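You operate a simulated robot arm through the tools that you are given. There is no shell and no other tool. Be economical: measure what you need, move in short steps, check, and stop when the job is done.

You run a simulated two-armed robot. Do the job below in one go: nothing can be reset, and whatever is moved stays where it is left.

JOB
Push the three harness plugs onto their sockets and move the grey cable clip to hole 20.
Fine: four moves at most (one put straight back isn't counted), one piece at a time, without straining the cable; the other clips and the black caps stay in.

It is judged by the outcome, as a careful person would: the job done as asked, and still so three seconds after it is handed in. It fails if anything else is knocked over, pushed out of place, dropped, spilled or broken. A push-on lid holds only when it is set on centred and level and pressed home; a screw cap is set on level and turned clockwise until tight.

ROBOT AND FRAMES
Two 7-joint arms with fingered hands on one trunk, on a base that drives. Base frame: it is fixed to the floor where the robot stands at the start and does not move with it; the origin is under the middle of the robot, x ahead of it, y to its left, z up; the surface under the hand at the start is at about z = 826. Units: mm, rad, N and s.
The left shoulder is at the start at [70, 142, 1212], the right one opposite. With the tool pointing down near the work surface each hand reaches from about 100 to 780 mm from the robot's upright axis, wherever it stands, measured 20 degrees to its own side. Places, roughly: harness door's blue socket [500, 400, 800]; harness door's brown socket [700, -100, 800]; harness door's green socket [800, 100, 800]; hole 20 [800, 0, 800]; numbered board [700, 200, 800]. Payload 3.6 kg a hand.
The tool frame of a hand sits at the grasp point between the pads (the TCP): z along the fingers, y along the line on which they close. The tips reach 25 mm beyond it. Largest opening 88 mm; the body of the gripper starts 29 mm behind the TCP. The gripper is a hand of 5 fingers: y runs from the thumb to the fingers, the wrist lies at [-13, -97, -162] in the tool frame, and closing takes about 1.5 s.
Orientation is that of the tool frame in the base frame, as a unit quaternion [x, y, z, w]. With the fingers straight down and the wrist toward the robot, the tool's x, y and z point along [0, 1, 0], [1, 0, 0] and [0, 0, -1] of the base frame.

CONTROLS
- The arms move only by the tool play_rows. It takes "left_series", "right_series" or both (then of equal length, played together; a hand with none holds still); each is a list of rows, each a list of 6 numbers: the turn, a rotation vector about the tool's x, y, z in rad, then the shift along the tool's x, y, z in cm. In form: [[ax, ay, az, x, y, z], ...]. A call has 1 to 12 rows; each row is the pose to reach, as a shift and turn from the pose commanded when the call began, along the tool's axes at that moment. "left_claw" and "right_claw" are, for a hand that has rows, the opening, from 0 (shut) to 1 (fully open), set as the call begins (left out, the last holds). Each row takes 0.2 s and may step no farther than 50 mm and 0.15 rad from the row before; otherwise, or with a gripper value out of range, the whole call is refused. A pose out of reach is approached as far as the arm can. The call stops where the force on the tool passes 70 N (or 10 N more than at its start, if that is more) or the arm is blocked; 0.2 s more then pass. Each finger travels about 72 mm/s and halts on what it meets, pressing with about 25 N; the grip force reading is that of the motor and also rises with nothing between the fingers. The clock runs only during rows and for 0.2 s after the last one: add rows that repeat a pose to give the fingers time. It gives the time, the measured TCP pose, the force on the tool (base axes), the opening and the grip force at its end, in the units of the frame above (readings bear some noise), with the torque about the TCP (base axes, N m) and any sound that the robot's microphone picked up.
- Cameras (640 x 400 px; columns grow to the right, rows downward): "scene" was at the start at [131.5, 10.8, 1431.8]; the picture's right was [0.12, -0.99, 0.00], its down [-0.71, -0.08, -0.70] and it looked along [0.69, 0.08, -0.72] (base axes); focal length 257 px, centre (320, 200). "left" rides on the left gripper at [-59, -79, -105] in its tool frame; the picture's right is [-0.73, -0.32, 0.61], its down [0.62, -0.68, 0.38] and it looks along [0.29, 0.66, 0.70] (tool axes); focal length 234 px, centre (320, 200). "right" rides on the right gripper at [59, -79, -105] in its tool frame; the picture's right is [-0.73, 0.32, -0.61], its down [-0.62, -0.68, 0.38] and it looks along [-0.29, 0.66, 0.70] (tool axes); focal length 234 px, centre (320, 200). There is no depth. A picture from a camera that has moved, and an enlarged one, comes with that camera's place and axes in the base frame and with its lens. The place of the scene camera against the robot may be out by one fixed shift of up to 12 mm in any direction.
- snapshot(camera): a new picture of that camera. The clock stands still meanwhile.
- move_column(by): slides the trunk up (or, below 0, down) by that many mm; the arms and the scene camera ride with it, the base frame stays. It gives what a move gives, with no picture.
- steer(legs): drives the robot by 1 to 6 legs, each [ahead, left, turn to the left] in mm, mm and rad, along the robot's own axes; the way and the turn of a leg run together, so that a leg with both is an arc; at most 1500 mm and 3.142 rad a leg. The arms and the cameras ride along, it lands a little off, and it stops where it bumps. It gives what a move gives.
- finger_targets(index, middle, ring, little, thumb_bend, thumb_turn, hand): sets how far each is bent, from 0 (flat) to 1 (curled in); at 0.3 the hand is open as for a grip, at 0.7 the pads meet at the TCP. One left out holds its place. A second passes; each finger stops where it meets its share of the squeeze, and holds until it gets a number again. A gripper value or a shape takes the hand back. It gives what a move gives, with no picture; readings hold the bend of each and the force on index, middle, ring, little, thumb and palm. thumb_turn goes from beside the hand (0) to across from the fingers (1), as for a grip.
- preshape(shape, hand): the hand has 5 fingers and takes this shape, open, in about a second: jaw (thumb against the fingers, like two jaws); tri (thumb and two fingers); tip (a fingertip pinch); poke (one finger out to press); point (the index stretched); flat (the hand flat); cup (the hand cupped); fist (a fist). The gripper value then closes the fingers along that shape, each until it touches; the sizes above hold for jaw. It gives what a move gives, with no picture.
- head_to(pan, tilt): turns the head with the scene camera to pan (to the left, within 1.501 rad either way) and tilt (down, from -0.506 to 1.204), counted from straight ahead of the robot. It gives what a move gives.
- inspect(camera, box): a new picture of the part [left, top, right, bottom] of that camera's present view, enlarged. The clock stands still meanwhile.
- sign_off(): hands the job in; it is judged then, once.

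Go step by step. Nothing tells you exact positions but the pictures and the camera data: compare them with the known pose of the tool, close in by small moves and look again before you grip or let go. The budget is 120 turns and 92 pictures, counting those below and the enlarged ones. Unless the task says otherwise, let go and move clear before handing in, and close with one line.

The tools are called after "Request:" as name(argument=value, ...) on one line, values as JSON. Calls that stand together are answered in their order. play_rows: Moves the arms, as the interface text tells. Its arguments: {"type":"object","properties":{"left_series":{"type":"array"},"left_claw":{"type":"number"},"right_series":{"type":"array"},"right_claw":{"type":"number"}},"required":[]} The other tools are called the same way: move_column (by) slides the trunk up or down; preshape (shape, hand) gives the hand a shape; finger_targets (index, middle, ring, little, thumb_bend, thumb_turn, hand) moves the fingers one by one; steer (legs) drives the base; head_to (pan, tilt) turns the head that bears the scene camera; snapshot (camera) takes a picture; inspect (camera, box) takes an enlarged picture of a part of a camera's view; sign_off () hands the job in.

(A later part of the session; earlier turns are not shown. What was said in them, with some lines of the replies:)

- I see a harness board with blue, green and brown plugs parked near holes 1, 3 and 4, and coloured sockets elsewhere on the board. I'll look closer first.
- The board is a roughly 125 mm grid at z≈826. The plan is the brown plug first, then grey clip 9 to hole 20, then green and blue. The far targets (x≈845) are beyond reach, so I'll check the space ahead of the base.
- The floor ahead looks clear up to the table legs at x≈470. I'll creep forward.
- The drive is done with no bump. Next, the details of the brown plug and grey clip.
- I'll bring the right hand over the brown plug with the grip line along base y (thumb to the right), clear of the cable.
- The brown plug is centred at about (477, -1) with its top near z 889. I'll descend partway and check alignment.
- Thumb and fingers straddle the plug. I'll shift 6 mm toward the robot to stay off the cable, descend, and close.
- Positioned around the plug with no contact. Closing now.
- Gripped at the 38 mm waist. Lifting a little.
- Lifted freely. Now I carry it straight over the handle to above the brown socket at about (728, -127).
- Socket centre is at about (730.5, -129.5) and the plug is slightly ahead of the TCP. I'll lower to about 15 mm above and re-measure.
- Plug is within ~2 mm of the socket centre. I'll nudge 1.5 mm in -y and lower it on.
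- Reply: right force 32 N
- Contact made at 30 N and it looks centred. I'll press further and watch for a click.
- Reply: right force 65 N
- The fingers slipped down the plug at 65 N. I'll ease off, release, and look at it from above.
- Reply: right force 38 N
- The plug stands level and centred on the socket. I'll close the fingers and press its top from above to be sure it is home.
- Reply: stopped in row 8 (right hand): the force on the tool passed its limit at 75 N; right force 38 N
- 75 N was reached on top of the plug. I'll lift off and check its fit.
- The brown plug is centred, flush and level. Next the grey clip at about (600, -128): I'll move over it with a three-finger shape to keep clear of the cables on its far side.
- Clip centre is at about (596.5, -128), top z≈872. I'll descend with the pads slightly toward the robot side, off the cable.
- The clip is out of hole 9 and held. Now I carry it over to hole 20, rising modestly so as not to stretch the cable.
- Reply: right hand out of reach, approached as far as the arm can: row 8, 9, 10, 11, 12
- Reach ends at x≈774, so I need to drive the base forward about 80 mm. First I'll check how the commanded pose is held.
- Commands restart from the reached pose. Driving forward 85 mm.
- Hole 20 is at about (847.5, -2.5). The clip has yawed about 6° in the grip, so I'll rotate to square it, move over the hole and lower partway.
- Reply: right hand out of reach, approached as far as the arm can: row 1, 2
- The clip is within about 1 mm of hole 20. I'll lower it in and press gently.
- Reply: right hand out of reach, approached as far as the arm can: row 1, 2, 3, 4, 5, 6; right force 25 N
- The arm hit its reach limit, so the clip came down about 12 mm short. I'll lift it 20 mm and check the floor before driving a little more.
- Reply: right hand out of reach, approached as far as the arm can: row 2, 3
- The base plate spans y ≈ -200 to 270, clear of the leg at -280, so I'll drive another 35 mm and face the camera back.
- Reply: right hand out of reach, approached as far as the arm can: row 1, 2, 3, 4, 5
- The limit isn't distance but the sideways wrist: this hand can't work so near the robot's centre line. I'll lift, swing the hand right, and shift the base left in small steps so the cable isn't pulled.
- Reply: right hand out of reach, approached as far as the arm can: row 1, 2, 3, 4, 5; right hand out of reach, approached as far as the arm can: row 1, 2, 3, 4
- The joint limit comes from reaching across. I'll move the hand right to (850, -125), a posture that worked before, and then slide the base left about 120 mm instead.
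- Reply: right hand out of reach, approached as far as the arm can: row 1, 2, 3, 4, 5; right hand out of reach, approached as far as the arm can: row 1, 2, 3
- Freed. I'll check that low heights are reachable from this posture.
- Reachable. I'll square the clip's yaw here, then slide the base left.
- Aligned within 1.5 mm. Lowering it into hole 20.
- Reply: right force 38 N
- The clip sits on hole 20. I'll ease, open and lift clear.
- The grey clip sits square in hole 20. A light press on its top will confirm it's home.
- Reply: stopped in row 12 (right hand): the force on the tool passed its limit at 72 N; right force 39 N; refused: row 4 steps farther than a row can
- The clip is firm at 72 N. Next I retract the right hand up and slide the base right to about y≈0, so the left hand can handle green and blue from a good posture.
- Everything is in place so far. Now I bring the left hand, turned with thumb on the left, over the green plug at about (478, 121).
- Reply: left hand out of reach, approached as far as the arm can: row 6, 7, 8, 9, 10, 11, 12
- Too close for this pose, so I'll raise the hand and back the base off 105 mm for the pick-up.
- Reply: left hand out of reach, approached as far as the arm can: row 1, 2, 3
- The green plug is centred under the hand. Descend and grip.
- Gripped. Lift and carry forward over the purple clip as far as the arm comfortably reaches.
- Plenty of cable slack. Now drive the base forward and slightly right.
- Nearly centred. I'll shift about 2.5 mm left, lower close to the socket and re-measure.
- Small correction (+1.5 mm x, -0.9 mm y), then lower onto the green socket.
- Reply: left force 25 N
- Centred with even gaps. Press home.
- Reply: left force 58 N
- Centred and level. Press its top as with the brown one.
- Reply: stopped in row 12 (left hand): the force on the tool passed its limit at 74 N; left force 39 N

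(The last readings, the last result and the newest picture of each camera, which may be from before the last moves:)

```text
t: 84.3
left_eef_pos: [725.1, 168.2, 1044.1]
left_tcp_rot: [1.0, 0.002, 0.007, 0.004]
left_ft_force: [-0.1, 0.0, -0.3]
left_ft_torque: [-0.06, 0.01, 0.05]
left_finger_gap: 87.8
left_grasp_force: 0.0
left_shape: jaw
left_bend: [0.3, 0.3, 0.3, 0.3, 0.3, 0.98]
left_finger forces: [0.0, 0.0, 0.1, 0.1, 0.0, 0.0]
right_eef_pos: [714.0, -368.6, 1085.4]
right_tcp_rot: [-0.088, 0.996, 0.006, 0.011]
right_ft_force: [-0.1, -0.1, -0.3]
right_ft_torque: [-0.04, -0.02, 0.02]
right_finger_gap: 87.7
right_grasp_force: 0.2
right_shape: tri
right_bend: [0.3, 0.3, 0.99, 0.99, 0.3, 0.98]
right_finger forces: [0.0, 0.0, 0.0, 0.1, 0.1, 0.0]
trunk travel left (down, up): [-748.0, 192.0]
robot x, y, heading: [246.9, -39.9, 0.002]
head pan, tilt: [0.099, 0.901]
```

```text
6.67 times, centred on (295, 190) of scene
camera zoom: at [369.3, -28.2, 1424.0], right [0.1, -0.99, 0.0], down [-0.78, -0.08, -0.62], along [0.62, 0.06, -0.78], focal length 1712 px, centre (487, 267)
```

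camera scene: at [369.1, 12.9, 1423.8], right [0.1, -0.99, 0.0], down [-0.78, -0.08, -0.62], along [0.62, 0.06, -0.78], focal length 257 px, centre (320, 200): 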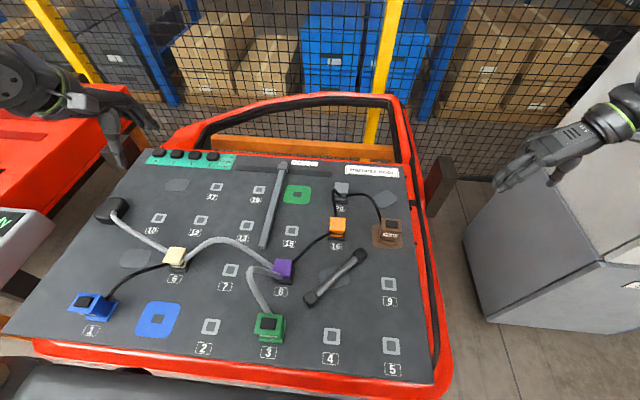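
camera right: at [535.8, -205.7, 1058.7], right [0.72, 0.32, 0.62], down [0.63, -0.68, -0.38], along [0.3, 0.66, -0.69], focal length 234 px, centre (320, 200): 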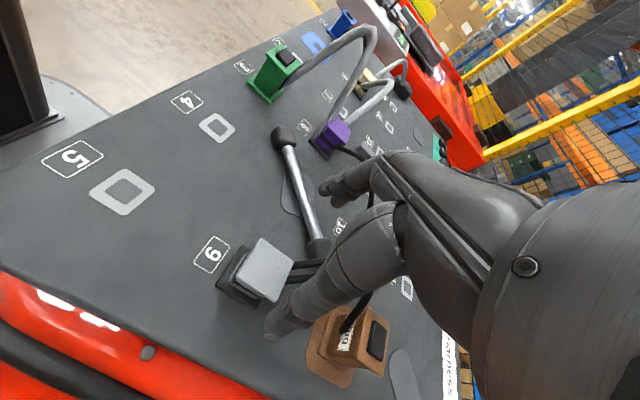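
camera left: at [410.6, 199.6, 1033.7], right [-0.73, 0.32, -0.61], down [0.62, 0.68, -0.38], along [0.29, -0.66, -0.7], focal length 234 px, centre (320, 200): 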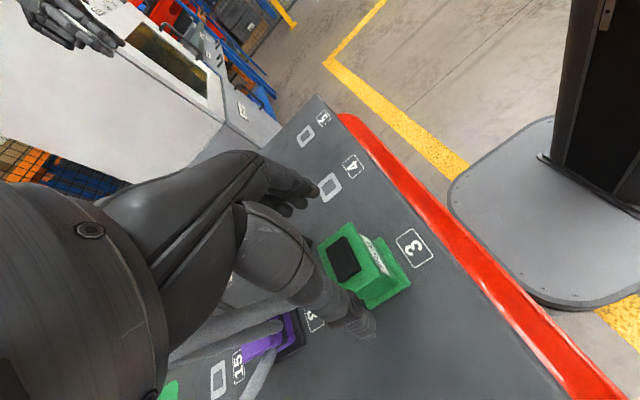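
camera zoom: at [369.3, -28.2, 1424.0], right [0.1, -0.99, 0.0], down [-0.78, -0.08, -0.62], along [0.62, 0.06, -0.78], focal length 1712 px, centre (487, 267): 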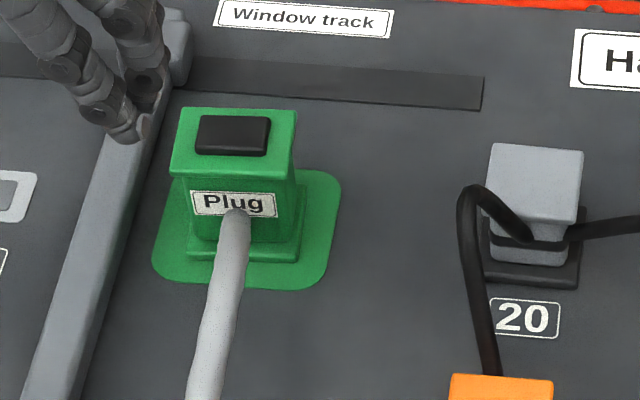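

Green is home. Now I back up and shift left for the blue plug. I'll use the three-finger shape because its cable leaves on the finger side.

Request:
steer(legs=[[-115, 0, 0], [0, 100, 0]])

Request:
preshape(hand="left", shape="tri")

Request:
inspect(camera="scene", box=[90, 180, 270, 320])

```text
t: 86.3
left_eef_pos: [611.0, 265.1, 1045.7]
left_tcp_rot: [1.0, 0.002, 0.007, 0.003]
left_ft_force: [0.6, -0.5, 0.3]
left_ft_torque: [0.0, 0.0, -0.02]
left_finger_gap: 87.7
left_grasp_force: 0.1
left_shape: jaw
left_bend: [0.3, 0.3, 0.3, 0.3, 0.3, 0.98]
left_finger forces: [0.0, 0.0, 0.1, 0.0, 0.0, 0.0]
right_eef_pos: [600.7, -270.5, 1085.3]
right_tcp_rot: [-0.09, 0.996, 0.007, 0.012]
right_ft_force: [-0.9, 0.0, -0.4]
right_ft_torque: [-0.04, -0.02, -0.01]
right_finger_gap: 87.7
right_grasp_force: 0.1
right_shape: tri
right_bend: [0.3, 0.3, 0.99, 0.99, 0.3, 0.98]
right_finger forces: [0.0, 0.1, 0.0, 0.0, 0.0, 0.0]
trunk travel left (down, up): [-748.0, 192.0]
robot x, y, heading: [129.7, 60.8, 0.0]
head pan, tilt: [0.099, 0.901]
```

```text
t: 87.2
left_eef_pos: [610.5, 267.5, 1044.8]
left_tcp_rot: [1.0, 0.002, 0.007, 0.004]
left_ft_force: [0.0, 1.0, -0.4]
left_ft_torque: [0.02, -0.03, 0.02]
left_finger_gap: 87.6
left_grasp_force: 0.1
left_shape: tri
left_bend: [0.3, 0.3, 0.99, 0.99, 0.3, 0.98]
left_finger forces: [0.0, 0.1, 0.0, 0.0, 0.0, 0.1]
right_eef_pos: [602.2, -270.4, 1083.6]
right_tcp_rot: [-0.09, 0.996, 0.007, 0.011]
right_ft_force: [0.3, -0.8, 0.1]
right_ft_torque: [0.01, -0.02, 0.02]
right_finger_gap: 87.7
right_grasp_force: 0.1
right_shape: tri
right_bend: [0.3, 0.3, 0.99, 0.99, 0.3, 0.98]
right_finger forces: [0.0, 0.0, 0.0, 0.1, 0.0, 0.0]
trunk travel left (down, up): [-748.0, 192.0]
robot x, y, heading: [129.3, 57.4, -0.001]
head pan, tilt: [0.099, 0.901]
```

```text
2.86 times, centred on (180, 250) of scene
camera zoom: at [255.6, 69.5, 1423.8], right [0.1, -0.99, 0.0], down [-0.78, -0.08, -0.62], along [0.62, 0.06, -0.78], focal length 734 px, centre (720, 57)
```

zoom: 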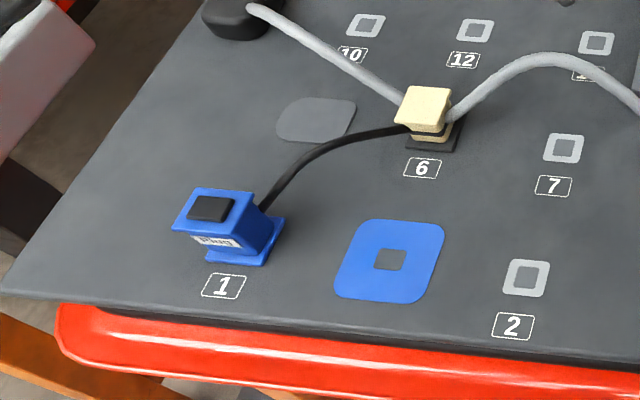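

Request:
play_rows(left_series=[[0.008, -0.014, 0.004, -1.6, -2.6, 0.5], [0.008, -0.014, 0.004, -3.2, -5.1, 1.0], [0.008, -0.014, 0.004, -4.9, -7.7, 2.0], [0.008, -0.014, 0.004, -6.5, -10.3, 3.0], [0.008, -0.014, 0.004, -8.1, -12.8, 4.0], [0.008, -0.014, 0.004, -9.7, -15.4, 5.0], [0.008, -0.014, 0.004, -11.4, -18.0, 6.0], [0.008, -0.014, 0.004, -13, -20.5, 7.5], [0.008, -0.014, 0.004, -14.6, -23.1, 9], [0.008, -0.014, 0.004, -14.6, -23.1, 9]])

Request:
snapshot(camera="left")

```text
t: 89.4
left_eef_pos: [466.7, 495.4, 951.6]
left_tcp_rot: [1.0, 0.0, 0.001, 0.0]
left_ft_force: [-0.1, 0.0, -0.4]
left_ft_torque: [-0.03, 0.02, 0.01]
left_finger_gap: 88.0
left_grasp_force: 0.1
left_shape: tri
left_bend: [0.3, 0.3, 0.99, 0.99, 0.3, 0.98]
left_finger forces: [0.0, 0.0, 0.1, 0.1, 0.0, 0.0]
right_eef_pos: [601.9, -269.9, 1083.9]
right_tcp_rot: [-0.09, 0.996, 0.007, 0.011]
right_ft_force: [0.0, 0.0, 0.0]
right_ft_torque: [0.0, 0.0, 0.02]
right_finger_gap: 87.6
right_grasp_force: 0.1
right_shape: tri
right_bend: [0.3, 0.3, 0.99, 0.99, 0.3, 0.98]
right_finger forces: [0.0, 0.0, 0.0, 0.0, 0.0, 0.0]
trunk travel left (down, up): [-748.0, 192.0]
robot x, y, heading: [131.1, 61.4, 0.001]
head pan, tilt: [0.099, 0.901]
```

```text
14 pictures are left
camera left: at [407.2, 574.3, 1055.8], right [-0.73, 0.32, -0.61], down [0.62, 0.68, -0.38], along [0.29, -0.66, -0.7], focal length 234 px, centre (320, 200)
```

left: 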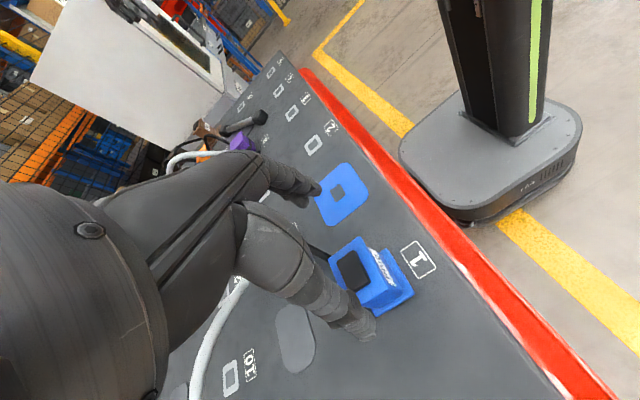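

The blue plug is at about (477, 495). Descend and grip slightly toward the robot side.

Request:
play_rows(left_series=[[0, 0, 0, -0.2, 0, 2.5], [0, 0, 0, -0.2, 0, 5], [0, 0, 0, -0.2, 0, 7], [0, 0, 0, -0.2, 0, 8.15], [0, 0, 0, -0.2, 0, 8.15]])

Request:
play_rows(left_series=[[0, 0, 0, 0, 0, 0], [0, 0, 0, 0, 0, 0], [0, 0, 0, 0, 0, 0], [0, 0, 0, 0, 0, 0], [0, 0, 0, 0, 0, 0], [0, 0, 0, 0, 0, 0], [0, 0, 0, 0, 0, 0], [0, 0, 0, 0, 0, 0]], left_claw=0.2)

Request:
inspect(camera="scene", box=[90, 190, 250, 320])

```text
t: 90.6
left_eef_pos: [464.2, 488.9, 874.7]
left_tcp_rot: [1.0, -0.001, 0.003, -0.002]
left_ft_force: [6.1, -12.5, 53.0]
left_ft_torque: [-0.21, -1.16, -0.22]
left_finger_gap: 87.9
left_grasp_force: 0.1
left_shape: tri
left_bend: [0.3, 0.3, 1.0, 0.99, 0.3, 0.98]
left_finger forces: [0.0, 0.1, 54.3, 0.0, 0.1, 0.1]
right_eef_pos: [597.9, -277.0, 1084.6]
right_tcp_rot: [-0.09, 0.996, 0.01, 0.014]
right_ft_force: [0.2, -0.1, 0.5]
right_ft_torque: [-0.03, 0.01, 0.0]
right_finger_gap: 87.8
right_grasp_force: 0.0
right_shape: tri
right_bend: [0.3, 0.3, 0.99, 0.99, 0.3, 0.98]
right_finger forces: [0.1, 0.0, 0.1, 0.0, 0.0, 0.1]
trunk travel left (down, up): [-748.0, 192.0]
robot x, y, heading: [132.4, 59.4, 0.006]
head pan, tilt: [0.099, 0.901]
```

```text
t: 92.4
left_eef_pos: [462.3, 487.9, 876.6]
left_tcp_rot: [1.0, 0.001, 0.004, -0.004]
left_ft_force: [10.7, -8.1, 67.2]
left_ft_torque: [-0.26, -1.35, -0.32]
left_finger_gap: 27.1
left_grasp_force: 24.3
left_shape: tri
left_bend: [0.7, 0.56, 1.0, 1.0, 0.66, 0.99]
left_finger forces: [8.8, 12.0, 73.0, 0.0, 24.6, 0.1]
right_eef_pos: [597.4, -277.8, 1083.4]
right_tcp_rot: [-0.09, 0.996, 0.011, 0.014]
right_ft_force: [0.4, 0.3, -0.8]
right_ft_torque: [0.0, 0.01, 0.0]
right_finger_gap: 87.6
right_grasp_force: 0.0
right_shape: tri
right_bend: [0.3, 0.3, 0.99, 0.99, 0.3, 0.98]
right_finger forces: [0.0, 0.1, 0.0, 0.0, 0.0, 0.1]
trunk travel left (down, up): [-748.0, 192.0]
robot x, y, heading: [126.7, 62.9, 0.002]
head pan, tilt: [0.099, 0.901]
```

```text
3.08 times, centred on (170, 255) of scene
camera zoom: at [250.7, 59.3, 1424.5], right [0.1, -0.99, -0.01], down [-0.78, -0.07, -0.62], along [0.62, 0.07, -0.78], focal length 790 px, centre (782, 31)
```

zoom: 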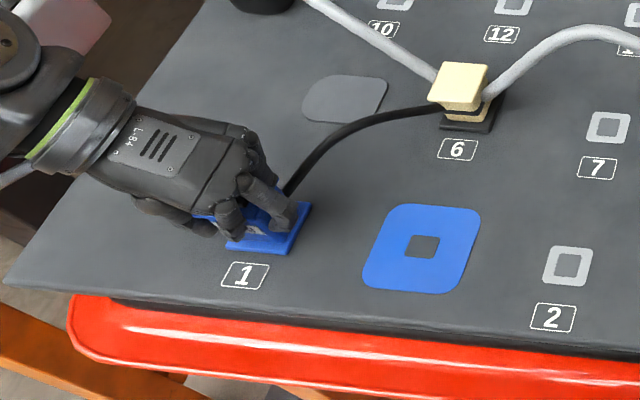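

The curled ring finger met the plug's top, so this shape is wrong here. I'll open, lift off and go back to the jaw shape.

Request:
play_rows(left_series=[[0, 0, 0, 0, 0, 0], [0, 0, 0, 0, 0, 0], [0, 0, 0, 0, 0, 0], [0, 0, 0, 0, 0, -0.5], [0, 0, 0, 0, 0, -1.5], [0, 0, 0, 0, 0, -4], [0, 0, 0, 0, 0, -7], [0, 0, 0, 0, 0, -7]], left_claw=1)

Request:
preshape(hand="left", shape="jaw")

Request:
inspect(camera="left", box=[250, 140, 450, 340])

```text
t: 94.2
left_eef_pos: [462.2, 495.9, 937.8]
left_tcp_rot: [1.0, 0.0, -0.001, 0.0]
left_ft_force: [0.1, 0.3, 0.2]
left_ft_torque: [-0.01, -0.01, 0.0]
left_finger_gap: 88.0
left_grasp_force: 0.1
left_shape: tri
left_bend: [0.3, 0.3, 0.99, 0.99, 0.3, 0.98]
left_finger forces: [0.0, 0.0, 0.0, 0.0, 0.0, 0.1]
right_eef_pos: [600.0, -269.2, 1083.9]
right_tcp_rot: [-0.09, 0.996, 0.007, 0.01]
right_ft_force: [-0.1, 0.6, -0.3]
right_ft_torque: [0.01, 0.01, 0.01]
right_finger_gap: 87.8
right_grasp_force: 0.2
right_shape: tri
right_bend: [0.3, 0.3, 0.99, 0.99, 0.3, 0.98]
right_finger forces: [0.1, 0.1, 0.1, 0.1, 0.1, 0.1]
trunk travel left (down, up): [-748.0, 192.0]
robot x, y, heading: [128.7, 60.0, 0.002]
head pan, tilt: [0.099, 0.901]
```

```text
t: 95.1
left_eef_pos: [462.0, 495.9, 940.4]
left_tcp_rot: [1.0, 0.0, 0.0, 0.0]
left_ft_force: [0.5, -0.6, -0.4]
left_ft_torque: [0.01, 0.01, 0.0]
left_finger_gap: 87.6
left_grasp_force: 0.1
left_shape: jaw
left_bend: [0.3, 0.3, 0.3, 0.3, 0.3, 0.98]
left_finger forces: [0.1, 0.0, 0.1, 0.1, 0.0, 0.0]
right_eef_pos: [600.8, -270.4, 1084.3]
right_tcp_rot: [-0.089, 0.996, 0.007, 0.01]
right_ft_force: [0.2, 0.1, 0.0]
right_ft_torque: [-0.01, -0.02, -0.01]
right_finger_gap: 87.5
right_grasp_force: 0.2
right_shape: tri
right_bend: [0.3, 0.3, 0.99, 0.99, 0.3, 0.98]
right_finger forces: [0.1, 0.0, 0.0, 0.1, 0.0, 0.0]
trunk travel left (down, up): [-748.0, 192.0]
robot x, y, heading: [126.3, 59.9, 0.001]
head pan, tilt: [0.099, 0.901]
```

```text
2.00 times, centred on (350, 240) of left
camera zoom: at [403.9, 574.1, 1043.6], right [-0.73, 0.32, -0.61], down [0.62, 0.68, -0.38], along [0.29, -0.66, -0.7], focal length 468 px, centre (260, 120)
```

zoom: 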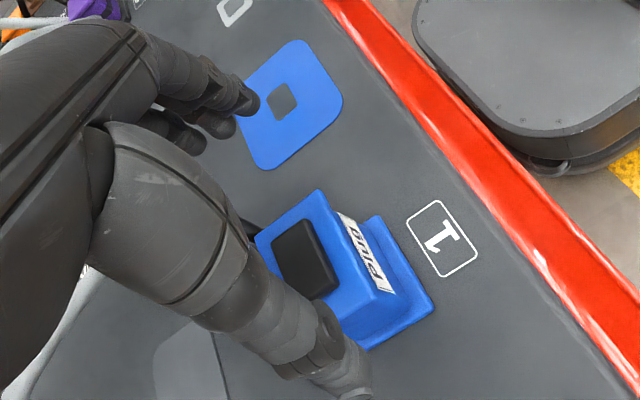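

The plug is still upright in its place. Descend in jaw shape, then close only thumb, index, middle and ring, leaving the little finger off the cable.

Request:
play_rows(left_series=[[0, 0, 0, -0.3, -0.1, 2.0], [0, 0, 0, -0.3, -0.1, 4.0], [0, 0, 0, -0.3, -0.1, 5.8], [0, 0, 0, -0.3, -0.1, 7.0], [0, 0, 0, -0.3, -0.1, 7.0]])

Request:
finger_targets(hand="left", index=0.8, middle=0.65, ring=0.65, thumb_bend=0.8)

Request:
inspect(camera="scene", box=[90, 190, 250, 320])

```text
t: 96.3
left_eef_pos: [459.7, 496.8, 868.7]
left_tcp_rot: [1.0, 0.0, 0.001, 0.0]
left_ft_force: [0.3, 0.0, 0.3]
left_ft_torque: [0.0, 0.01, 0.0]
left_finger_gap: 88.0
left_grasp_force: 0.2
left_shape: jaw
left_bend: [0.3, 0.3, 0.3, 0.3, 0.3, 0.98]
left_finger forces: [0.0, 0.0, 0.0, 0.0, 0.0, 0.1]
right_eef_pos: [600.8, -270.7, 1084.6]
right_tcp_rot: [-0.089, 0.996, 0.007, 0.01]
right_ft_force: [-0.3, 0.3, 0.4]
right_ft_torque: [0.01, -0.01, 0.02]
right_finger_gap: 87.9
right_grasp_force: 0.0
right_shape: tri
right_bend: [0.3, 0.3, 0.99, 0.99, 0.3, 0.98]
right_finger forces: [0.1, 0.0, 0.0, 0.0, 0.1, 0.0]
trunk travel left (down, up): [-748.0, 192.0]
robot x, y, heading: [130.3, 58.9, 0.001]
head pan, tilt: [0.099, 0.901]
```

```text
t: 97.3
left_eef_pos: [459.4, 495.9, 870.3]
left_tcp_rot: [1.0, -0.001, 0.0, -0.001]
left_ft_force: [-2.3, -13.5, -1.0]
left_ft_torque: [-0.27, 0.03, -0.23]
left_finger_gap: 0.0
left_grasp_force: 7.1
left_shape: fingers
left_bend: [0.76, 0.57, 0.57, 0.3, 0.74, 0.96]
left_finger forces: [0.0, 6.7, 6.4, 0.0, 0.7, 0.1]
right_eef_pos: [600.4, -272.9, 1083.4]
right_tcp_rot: [-0.089, 0.996, 0.008, 0.012]
right_ft_force: [0.3, -0.9, 0.0]
right_ft_torque: [-0.05, 0.01, -0.04]
right_finger_gap: 87.6
right_grasp_force: 0.1
right_shape: tri
right_bend: [0.3, 0.3, 0.99, 0.99, 0.3, 0.98]
right_finger forces: [0.0, 0.0, 0.0, 0.1, 0.0, 0.0]
trunk travel left (down, up): [-748.0, 192.0]
robot x, y, heading: [125.6, 58.4, 0.0]
head pan, tilt: [0.099, 0.901]
```

```text
3.08 times, centred on (170, 255) of scene
camera zoom: at [255.3, 66.7, 1423.9], right [0.1, -0.99, 0.0], down [-0.78, -0.08, -0.62], along [0.62, 0.06, -0.78], focal length 790 px, centre (782, 31)
```

zoom: 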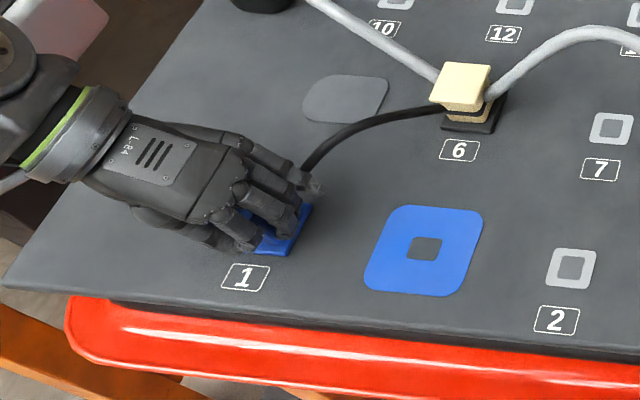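

Index and thumb closed in front of the plug body, so I must grip 11 mm further back. I'll open, lift, curl the little finger out of the way, and retry.

Request:
play_rows(left_series=[[0, 0, 0, 0, 0, 0], [0, 0, 0, 0, 0, 0], [0, 0, 0, 0, 0, 0], [0, 0, 0, 0, 0, 0], [0, 0, 0, 0, 0, -2], [0, 0, 0, 0, 0, -5], [0, 0, 0, 1.0, 0, -7.5], [0, 0, 0, 1.0, 0, -7.5]], left_claw=1)

Request:
finger_targets(hand="left", little=0.99)

Request:
inspect(camera="scene", box=[100, 210, 220, 310])

Request:
inspect(camera="left", box=[250, 140, 450, 340])

```text
t: 99.1
left_eef_pos: [470.1, 497.4, 943.5]
left_tcp_rot: [1.0, 0.0, -0.001, 0.0]
left_ft_force: [0.0, -0.1, -0.4]
left_ft_torque: [0.01, -0.01, -0.04]
left_finger_gap: 87.6
left_grasp_force: 0.2
left_shape: jaw
left_bend: [0.3, 0.3, 0.3, 0.3, 0.3, 0.98]
left_finger forces: [0.0, 0.0, 0.0, 0.0, 0.1, 0.0]
right_eef_pos: [600.4, -270.2, 1085.1]
right_tcp_rot: [-0.09, 0.996, 0.007, 0.011]
right_ft_force: [-0.6, 0.3, 0.3]
right_ft_torque: [0.01, 0.02, -0.02]
right_finger_gap: 87.5
right_grasp_force: 0.0
right_shape: tri
right_bend: [0.3, 0.3, 0.99, 0.99, 0.3, 0.98]
right_finger forces: [0.0, 0.1, 0.0, 0.0, 0.0, 0.0]
trunk travel left (down, up): [-748.0, 192.0]
robot x, y, heading: [129.8, 60.5, -0.002]
head pan, tilt: [0.099, 0.901]
```

```text
t: 100.1
left_eef_pos: [468.4, 497.8, 944.8]
left_tcp_rot: [1.0, -0.001, -0.001, 0.0]
left_ft_force: [-0.4, 0.1, -0.4]
left_ft_torque: [0.0, 0.0, 0.03]
left_finger_gap: 84.5
left_grasp_force: 0.0
left_shape: fingers
left_bend: [0.3, 0.3, 0.3, 0.99, 0.3, 0.98]
left_finger forces: [0.0, 0.1, 0.0, 0.0, 0.0, 0.0]
right_eef_pos: [602.2, -269.7, 1084.8]
right_tcp_rot: [-0.089, 0.996, 0.007, 0.011]
right_ft_force: [0.9, 0.1, -0.5]
right_ft_torque: [0.01, -0.01, 0.01]
right_finger_gap: 87.8
right_grasp_force: 0.1
right_shape: tri
right_bend: [0.3, 0.3, 0.99, 0.99, 0.3, 0.98]
right_finger forces: [0.0, 0.0, 0.0, 0.0, 0.1, 0.1]
trunk travel left (down, up): [-748.0, 192.0]
robot x, y, heading: [125.4, 61.4, 0.003]
head pan, tilt: [0.099, 0.901]
```

```text
4.00 times, centred on (160, 260) of scene
camera zoom: at [255.5, 70.0, 1423.9], right [0.1, -0.99, 0.0], down [-0.78, -0.08, -0.62], along [0.62, 0.06, -0.78], focal length 1027 px, centre (960, -40)
```

zoom: 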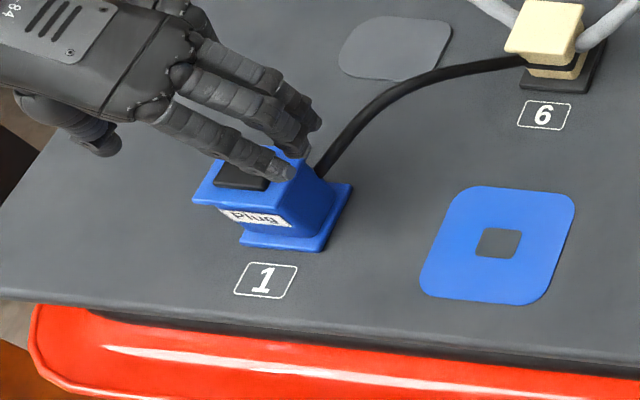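

```text
2.00 times, centred on (350, 240) of left
camera zoom: at [410.7, 576.0, 1048.5], right [-0.73, 0.32, -0.61], down [0.62, 0.68, -0.38], along [0.29, -0.66, -0.7], focal length 468 px, centre (260, 120)
```

zoom: 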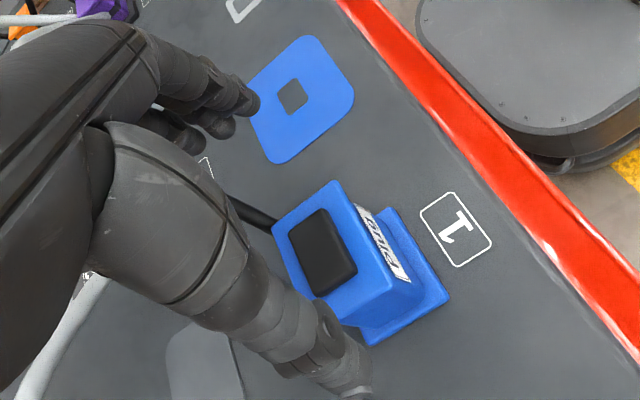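

Request:
play_rows(left_series=[[0, 0, 0, 0.2, 0, 2.0], [0, 0, 0, 0.2, 0, 4.0], [0, 0, 0, 0.2, 0, 6.0], [0, 0, 0, 0.2, 0, 7.4], [0, 0, 0, 0.2, 0, 7.4]])

Request:
finger_targets(hand="left", index=0.85, middle=0.7, thumb_bend=0.85)

```text
t: 101.3
left_eef_pos: [473.2, 496.6, 868.7]
left_tcp_rot: [1.0, 0.0, 0.0, 0.0]
left_ft_force: [-0.3, -0.7, 0.8]
left_ft_torque: [0.01, -0.01, 0.04]
left_finger_gap: 84.4
left_grasp_force: 0.0
left_shape: fingers
left_bend: [0.3, 0.3, 0.3, 0.99, 0.3, 0.98]
left_finger forces: [0.0, 0.1, 0.0, 0.0, 0.0, 0.0]
right_eef_pos: [600.7, -270.5, 1084.2]
right_tcp_rot: [-0.089, 0.996, 0.007, 0.012]
right_ft_force: [0.2, -0.2, 0.4]
right_ft_torque: [0.01, -0.03, 0.01]
right_finger_gap: 87.7
right_grasp_force: 0.0
right_shape: tri
right_bend: [0.3, 0.3, 0.99, 0.99, 0.3, 0.98]
right_finger forces: [0.1, 0.0, 0.1, 0.1, 0.0, 0.1]
trunk travel left (down, up): [-748.0, 192.0]
robot x, y, heading: [129.6, 64.1, -0.001]
head pan, tilt: [0.099, 0.901]
```

```text
t: 102.3
left_eef_pos: [472.3, 499.1, 869.9]
left_tcp_rot: [1.0, 0.0, 0.0, -0.001]
left_ft_force: [3.4, 3.7, 0.2]
left_ft_torque: [0.01, -0.08, -0.1]
left_finger_gap: 36.0
left_grasp_force: 21.8
left_shape: fingers
left_bend: [0.71, 0.55, 0.3, 0.99, 0.61, 0.97]
left_finger forces: [11.3, 9.1, 0.0, 0.0, 24.0, 0.0]
right_eef_pos: [601.3, -268.9, 1084.0]
right_tcp_rot: [-0.09, 0.996, 0.007, 0.012]
right_ft_force: [-0.2, 0.3, 0.3]
right_ft_torque: [-0.02, -0.01, 0.02]
right_finger_gap: 87.8
right_grasp_force: 0.0
right_shape: tri
right_bend: [0.3, 0.3, 0.99, 0.99, 0.3, 0.98]
right_finger forces: [0.1, 0.0, 0.0, 0.0, 0.0, 0.1]
trunk travel left (down, up): [-748.0, 192.0]
robot x, y, heading: [129.0, 62.0, 0.004]
head pan, tilt: [0.099, 0.901]
```

Good grip at 24 N. Lift 50 mm and carry right to above the blue socket at about (473.5, 370).

Request:
play_rows(left_series=[[0, 0, 0, 0, 0, -1], [0, 0, 0, 0, 0, -3], [0, 0, 0, 0, 0.5, -5], [0, 0, 0, -0.2, 3, -5], [0, 0, 0, -0.4, 6, -5], [0, 0, 0, -0.6, 9, -5], [0, 0, 0, -0.8, 11.5, -5], [0, 0, 0, -0.8, 12.9, -4], [0, 0, 0, -0.8, 12.9, -2.5], [0, 0, 0, -0.8, 12.9, -2.5]])

Request:
inspect(camera="left", box=[270, 160, 450, 340])

Request:
inspect(camera="scene", box=[160, 220, 270, 310])

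```text
t: 104.5
left_eef_pos: [464.0, 367.1, 894.2]
left_tcp_rot: [1.0, 0.0, 0.0, 0.0]
left_ft_force: [0.6, -0.4, -0.6]
left_ft_torque: [-0.02, -0.02, 0.01]
left_finger_gap: 36.0
left_grasp_force: 21.3
left_shape: fingers
left_bend: [0.71, 0.55, 0.3, 0.99, 0.63, 0.95]
left_finger forces: [13.9, 7.7, 0.1, 0.0, 21.7, 0.1]
right_eef_pos: [601.2, -270.6, 1084.4]
right_tcp_rot: [-0.09, 0.996, 0.007, 0.01]
right_ft_force: [0.1, 0.3, -0.3]
right_ft_torque: [0.02, 0.04, -0.01]
right_finger_gap: 87.9
right_grasp_force: 0.1
right_shape: tri
right_bend: [0.3, 0.3, 0.99, 0.99, 0.3, 0.98]
right_finger forces: [0.1, 0.0, 0.1, 0.0, 0.1, 0.0]
trunk travel left (down, up): [-748.0, 192.0]
robot x, y, heading: [129.4, 58.3, 0.002]
head pan, tilt: [0.099, 0.901]
```

```text
2.22 times, centred on (360, 250) of left
camera zoom: at [405.6, 446.9, 999.0], right [-0.73, 0.32, -0.61], down [0.62, 0.68, -0.38], along [0.29, -0.66, -0.7], focal length 520 px, centre (231, 89)
```

zoom: 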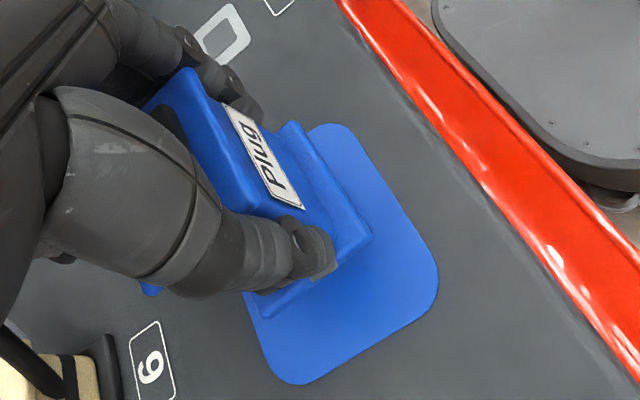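

```text
4.44 times, centred on (215, 265) of scene
camera zoom: at [255.4, 69.8, 1423.9], right [0.1, -0.99, 0.0], down [-0.78, -0.08, -0.62], along [0.62, 0.06, -0.78], focal length 1141 px, centre (787, -89)
```

zoom: 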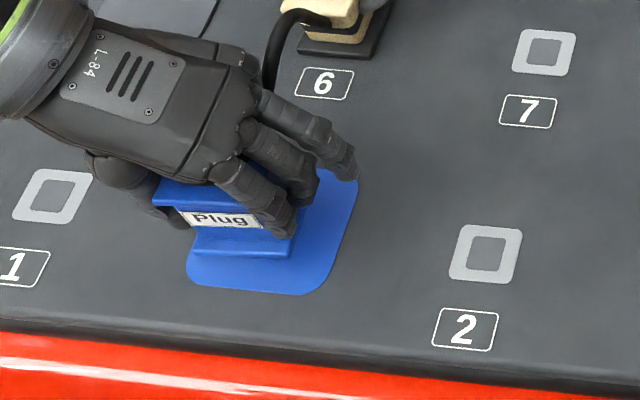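

The plug needs about +3.8 mm in x and a 3° clockwise turn. I'll apply this and lower to contact.

Request:
play_rows(left_series=[[0, 0, 0.03, 0.2, 0, 0.3], [0, 0, 0.05, 0.38, -0.04, 0.8], [0, 0, 0.05, 0.38, -0.04, 1.3], [0, 0, 0.05, 0.38, -0.04, 1.8], [0, 0, 0.05, 0.38, -0.04, 2.2], [0, 0, 0.05, 0.38, -0.04, 2.2]])

Request:
inspect(camera="scene", box=[170, 230, 250, 300])

```text
t: 105.9
left_eef_pos: [466.4, 367.7, 875.0]
left_tcp_rot: [1.0, -0.025, 0.001, 0.001]
left_ft_force: [-2.0, 0.6, 16.5]
left_ft_torque: [-0.02, 0.03, -0.02]
left_finger_gap: 36.2
left_grasp_force: 23.2
left_shape: fingers
left_bend: [0.71, 0.55, 0.3, 0.99, 0.63, 0.95]
left_finger forces: [14.5, 8.6, 0.0, 0.0, 23.5, 0.0]
right_eef_pos: [599.6, -270.6, 1085.5]
right_tcp_rot: [-0.09, 0.996, 0.007, 0.013]
right_ft_force: [0.0, -1.6, -0.5]
right_ft_torque: [0.02, 0.0, 0.04]
right_finger_gap: 87.7
right_grasp_force: 0.1
right_shape: tri
right_bend: [0.3, 0.3, 0.99, 0.99, 0.3, 0.98]
right_finger forces: [0.0, 0.0, 0.0, 0.0, 0.0, 0.0]
trunk travel left (down, up): [-748.0, 192.0]
robot x, y, heading: [125.1, 60.5, 0.004]
head pan, tilt: [0.099, 0.901]
```

```text
5.71 times, centred on (210, 265) of scene
camera zoom: at [254.0, 68.8, 1424.3], right [0.1, -0.99, 0.0], down [-0.78, -0.08, -0.62], along [0.62, 0.06, -0.78], focal length 1468 px, centre (949, -171)
```

zoom: 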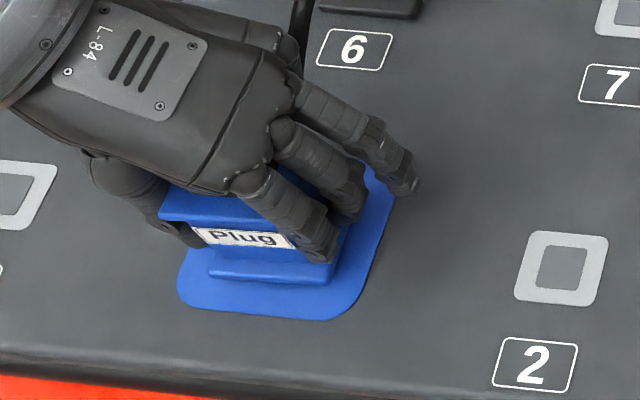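

Request:
inspect(camera="left", box=[270, 160, 450, 340])

```text
2.22 times, centred on (360, 250) of left
camera zoom: at [412.6, 449.0, 978.8], right [-0.71, 0.36, -0.61], down [0.66, 0.65, -0.38], along [0.26, -0.67, -0.7], focal length 520 px, centre (231, 89)
```

zoom: 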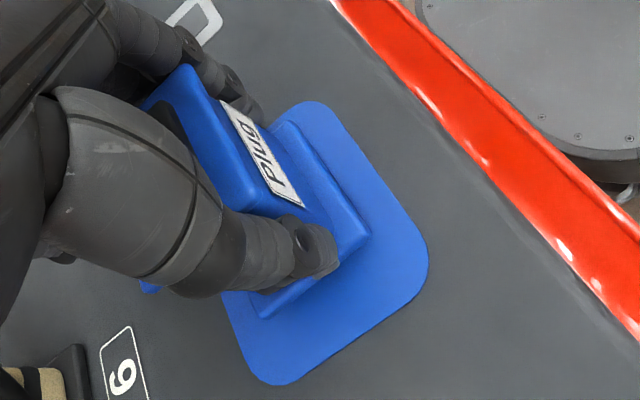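

The plug is sitting about 5 mm high on the rim, so it needs about +1.5 mm x and +1.7 mm y. I'll lift slightly, shift and lower again.

Request:
play_rows(left_series=[[0, 0, 0, 0, 0, -0.5], [0, 0, 0, 0.15, -0.17, -0.5], [0, 0, 0, 0.15, -0.17, 0], [0, 0, 0, 0.15, -0.17, 0.4], [0, 0, 0, 0.15, -0.17, 0.8], [0, 0, 0, 0.15, -0.17, 1.0], [0, 0, 0, 0.15, -0.17, 1.0]])

```text
t: 107.5
left_eef_pos: [469.0, 369.3, 864.9]
left_tcp_rot: [1.0, -0.024, 0.002, -0.001]
left_ft_force: [4.2, 6.5, 33.4]
left_ft_torque: [0.16, 0.02, -0.03]
left_finger_gap: 36.0
left_grasp_force: 23.1
left_shape: fingers
left_bend: [0.71, 0.55, 0.3, 0.99, 0.64, 0.95]
left_finger forces: [11.5, 8.1, 0.0, 0.0, 26.2, 0.0]
right_eef_pos: [599.7, -271.4, 1086.1]
right_tcp_rot: [-0.089, 0.996, 0.008, 0.013]
right_ft_force: [0.6, 0.2, -0.2]
right_ft_torque: [0.0, -0.01, 0.0]
right_finger_gap: 87.9
right_grasp_force: 0.0
right_shape: tri
right_bend: [0.3, 0.3, 0.99, 0.99, 0.3, 0.98]
right_finger forces: [0.1, 0.1, 0.0, 0.0, 0.0, 0.0]
trunk travel left (down, up): [-748.0, 192.0]
robot x, y, heading: [128.3, 64.9, -0.003]
head pan, tilt: [0.099, 0.901]
```

It went 10 mm lower this time. Check.

Request:
inspect(camera="scene", box=[170, 230, 250, 300])

```text
5.71 times, centred on (210, 265) of scene
camera zoom: at [252.8, 68.4, 1424.4], right [0.1, -0.99, 0.0], down [-0.78, -0.08, -0.62], along [0.62, 0.06, -0.78], focal length 1468 px, centre (949, -171)
```

zoom: 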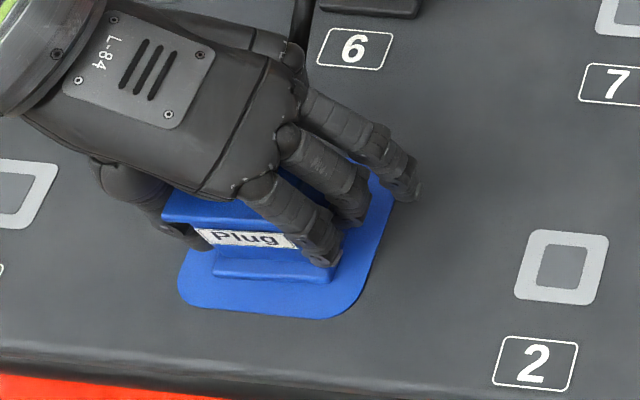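

Centred with even 14 mm gaps. Press, release, lift, then press the top.

Request:
play_rows(left_series=[[0, 0, 0, 0, 0, 0.4], [0, 0, 0, 0, 0, 0.8], [0, 0, 0, 0, 0, 0.8]])

Request:
play_rows(left_series=[[0, 0, 0, 0, 0, -0.6], [0, 0, 0, 0, 0, -0.6], [0, 0, 0, 0, 0, -0.6], [0, 0, 0, 0, 0, -0.6], [0, 0, 0, 0, 0, -0.6], [0, 0, 0, 0, 0, -0.6]], left_claw=1)

Request:
play_rows(left_series=[[0, 0, 0, 0, 0, -1.5], [0, 0, 0, 0, 0, -4.0], [0, 0, 0, 0, 0, -8.0], [0, 0, 0, 0, 0, -10.0], [0, 0, 0, 0, 0, -10.0]])

Request:
inspect(camera="scene", box=[170, 230, 250, 300])

```text
t: 108.3
left_eef_pos: [468.1, 367.7, 859.2]
left_tcp_rot: [1.0, -0.025, 0.003, -0.001]
left_ft_force: [6.1, 6.3, 59.5]
left_ft_torque: [-0.26, -0.05, -0.07]
left_finger_gap: 36.0
left_grasp_force: 36.9
left_shape: fingers
left_bend: [0.72, 0.53, 0.3, 0.99, 0.64, 0.95]
left_finger forces: [12.5, 28.9, 0.0, 0.2, 32.1, 0.0]
right_eef_pos: [597.2, -273.4, 1085.0]
right_tcp_rot: [-0.089, 0.996, 0.008, 0.013]
right_ft_force: [-0.8, 0.1, -0.1]
right_ft_torque: [-0.01, 0.0, 0.03]
right_finger_gap: 87.8
right_grasp_force: 0.1
right_shape: tri
right_bend: [0.3, 0.3, 0.99, 0.99, 0.3, 0.98]
right_finger forces: [0.0, 0.0, 0.1, 0.0, 0.0, 0.0]
trunk travel left (down, up): [-748.0, 192.0]
robot x, y, heading: [131.5, 57.1, 0.001]
head pan, tilt: [0.099, 0.901]
```

```text
t: 109.7
left_eef_pos: [468.8, 370.2, 860.5]
left_tcp_rot: [1.0, -0.026, -0.001, 0.001]
left_ft_force: [0.2, 0.0, -0.5]
left_ft_torque: [-0.03, -0.03, -0.01]
left_finger_gap: 87.3
left_grasp_force: 0.0
left_shape: jaw
left_bend: [0.3, 0.3, 0.3, 0.3, 0.3, 0.98]
left_finger forces: [0.1, 0.1, 0.1, 0.0, 0.0, 0.0]
right_eef_pos: [601.7, -271.3, 1085.0]
right_tcp_rot: [-0.089, 0.996, 0.007, 0.011]
right_ft_force: [0.0, -0.4, -0.2]
right_ft_torque: [0.0, 0.03, -0.01]
right_finger_gap: 87.5
right_grasp_force: 0.1
right_shape: tri
right_bend: [0.3, 0.3, 0.99, 0.99, 0.3, 0.98]
right_finger forces: [0.0, 0.0, 0.0, 0.0, 0.0, 0.0]
trunk travel left (down, up): [-748.0, 192.0]
robot x, y, heading: [132.2, 61.6, 0.0]
head pan, tilt: [0.099, 0.901]
```

```text
t: 110.9
left_eef_pos: [470.7, 370.5, 962.2]
left_tcp_rot: [1.0, -0.025, -0.001, -0.001]
left_ft_force: [0.4, 0.0, 0.2]
left_ft_torque: [0.04, 0.01, 0.0]
left_finger_gap: 87.7
left_grasp_force: 0.1
left_shape: jaw
left_bend: [0.3, 0.3, 0.3, 0.3, 0.3, 0.98]
left_finger forces: [0.0, 0.1, 0.1, 0.1, 0.0, 0.0]
right_eef_pos: [602.0, -270.3, 1084.6]
right_tcp_rot: [-0.09, 0.996, 0.007, 0.011]
right_ft_force: [0.1, 0.5, 0.4]
right_ft_torque: [0.0, 0.01, 0.0]
right_finger_gap: 87.5
right_grasp_force: 0.1
right_shape: tri
right_bend: [0.3, 0.3, 0.99, 0.99, 0.3, 0.98]
right_finger forces: [0.0, 0.0, 0.1, 0.1, 0.0, 0.0]
trunk travel left (down, up): [-748.0, 192.0]
robot x, y, heading: [127.1, 59.8, 0.006]
head pan, tilt: [0.099, 0.901]
```

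```text
5.71 times, centred on (210, 265) of scene
camera zoom: at [255.6, 70.2, 1423.8], right [0.1, -0.99, 0.0], down [-0.78, -0.08, -0.62], along [0.62, 0.06, -0.78], focal length 1468 px, centre (949, -171)
```

zoom: 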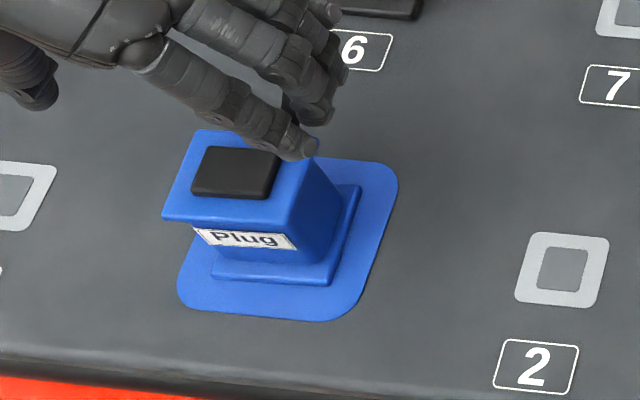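

Seated and square. Final press on top, then retract.

Request:
play_rows(left_series=[[0, 0, 0, 0, 0, 0], [0, 0, 0, 0, 0, 0], [0, 0, 0, 0, 0, 0], [0, 0, 0, 0, 0, 0], [0, 0, 0, 0, 0, 0], [0, 0, 0, 0, 0, 0], [0, 0, 0, 0, 0, 2.5], [0, 0, 0, 0, 0, 4.3], [0, 0, 0, 0, 0, 5.2], [0, 0, 0, 0, 0, 5.8], [0, 0, 0, 0, 0, 6.2], [0, 0, 0, 0, 0, 6.6]], left_claw=0)

Request:
play_rows(left_series=[[0, 0, 0, 0, 0, -3], [0, 0, 0, 0, 0, -6.5], [0, 0, 0, 0, 0, -10], [0, 0, 0, 0, 0, -14], [0, 0, 0, 0, 0, -18], [0, 0, 0, 3, -1, -20], [0, 0, 0, 6, -2, -20]], left_claw=1)

Request:
snapshot(camera="scene")

```text
t: 113.1
left_eef_pos: [470.2, 368.5, 913.5]
left_tcp_rot: [1.0, -0.024, 0.009, 0.002]
left_ft_force: [-7.7, -2.8, 52.7]
left_ft_torque: [-0.14, 0.31, 0.03]
left_finger_gap: 0.1
left_grasp_force: 25.1
left_shape: jaw
left_bend: [0.7, 0.7, 0.7, 0.7, 0.38, 1.0]
left_finger forces: [50.0, 17.2, 0.0, 0.1, 0.1, 0.1]
right_eef_pos: [598.3, -273.0, 1086.5]
right_tcp_rot: [-0.09, 0.996, 0.008, 0.013]
right_ft_force: [0.5, 0.9, -0.1]
right_ft_torque: [-0.01, 0.0, -0.01]
right_finger_gap: 87.7
right_grasp_force: 0.0
right_shape: tri
right_bend: [0.3, 0.3, 0.99, 0.99, 0.3, 0.98]
right_finger forces: [0.0, 0.0, 0.1, 0.0, 0.0, 0.1]
trunk travel left (down, up): [-748.0, 192.0]
robot x, y, heading: [129.3, 63.6, -0.001]
head pan, tilt: [0.099, 0.901]
stopped in row 11 (left hand): the force on the tool passed its limit at 82 N (the readings are from after the stop); the commanded pose is now the measured one
```

```text
t: 114.7
left_eef_pos: [534.9, 386.9, 1108.2]
left_tcp_rot: [1.0, -0.024, 0.004, 0.0]
left_ft_force: [-1.0, 0.4, 0.1]
left_ft_torque: [-0.01, 0.01, -0.02]
left_finger_gap: 88.1
left_grasp_force: 0.1
left_shape: jaw
left_bend: [0.3, 0.3, 0.3, 0.3, 0.3, 0.98]
left_finger forces: [0.1, 0.1, 0.0, 0.1, 0.0, 0.1]
right_eef_pos: [602.3, -270.8, 1084.4]
right_tcp_rot: [-0.09, 0.996, 0.008, 0.011]
right_ft_force: [0.6, -0.3, -0.9]
right_ft_torque: [-0.03, 0.01, -0.01]
right_finger_gap: 87.8
right_grasp_force: 0.0
right_shape: tri
right_bend: [0.3, 0.3, 0.99, 0.99, 0.3, 0.98]
right_finger forces: [0.0, 0.0, 0.1, 0.0, 0.1, 0.1]
trunk travel left (down, up): [-748.0, 192.0]
robot x, y, heading: [128.7, 61.4, 0.004]
head pan, tilt: [0.099, 0.901]
```

```text
2 pictures are left
camera scene: at [257.3, 69.5, 1423.6], right [0.1, -0.99, 0.0], down [-0.78, -0.08, -0.62], along [0.62, 0.06, -0.78], focal length 257 px, centre (320, 200)
```

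scene: 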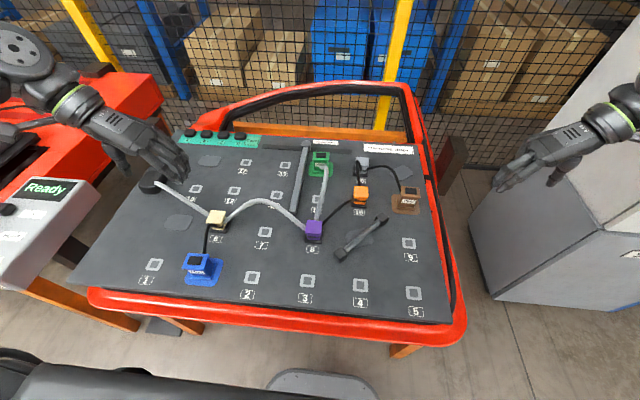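

All three plugs stopped at the same pressed height, the clip is in hole 20, and both hands are clear. One last close look.

Request:
inspect(camera="scene", box=[280, 140, 430, 250])

```text
3.64 times, centred on (355, 195) of scene
camera zoom: at [257.3, 69.5, 1423.6], right [0.1, -0.99, 0.0], down [-0.78, -0.08, -0.62], along [0.62, 0.06, -0.78], focal length 934 px, centre (193, 218)
```

zoom: 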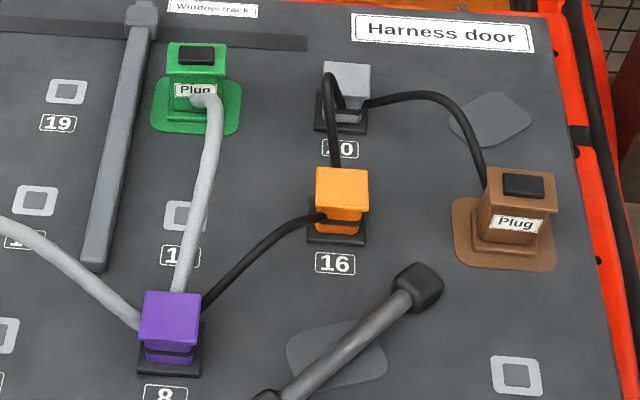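

Everything is seated, the cables are slack and nothing else has moved, so I'm handing in.

Request:
sign_off()

```text
The job is handed in.
```

The brown, green and blue plugs are pressed onto their sockets, and the grey clip is in hole 20. It took four moves, the cables were left slack, and the other clips and the black caps stayed in.
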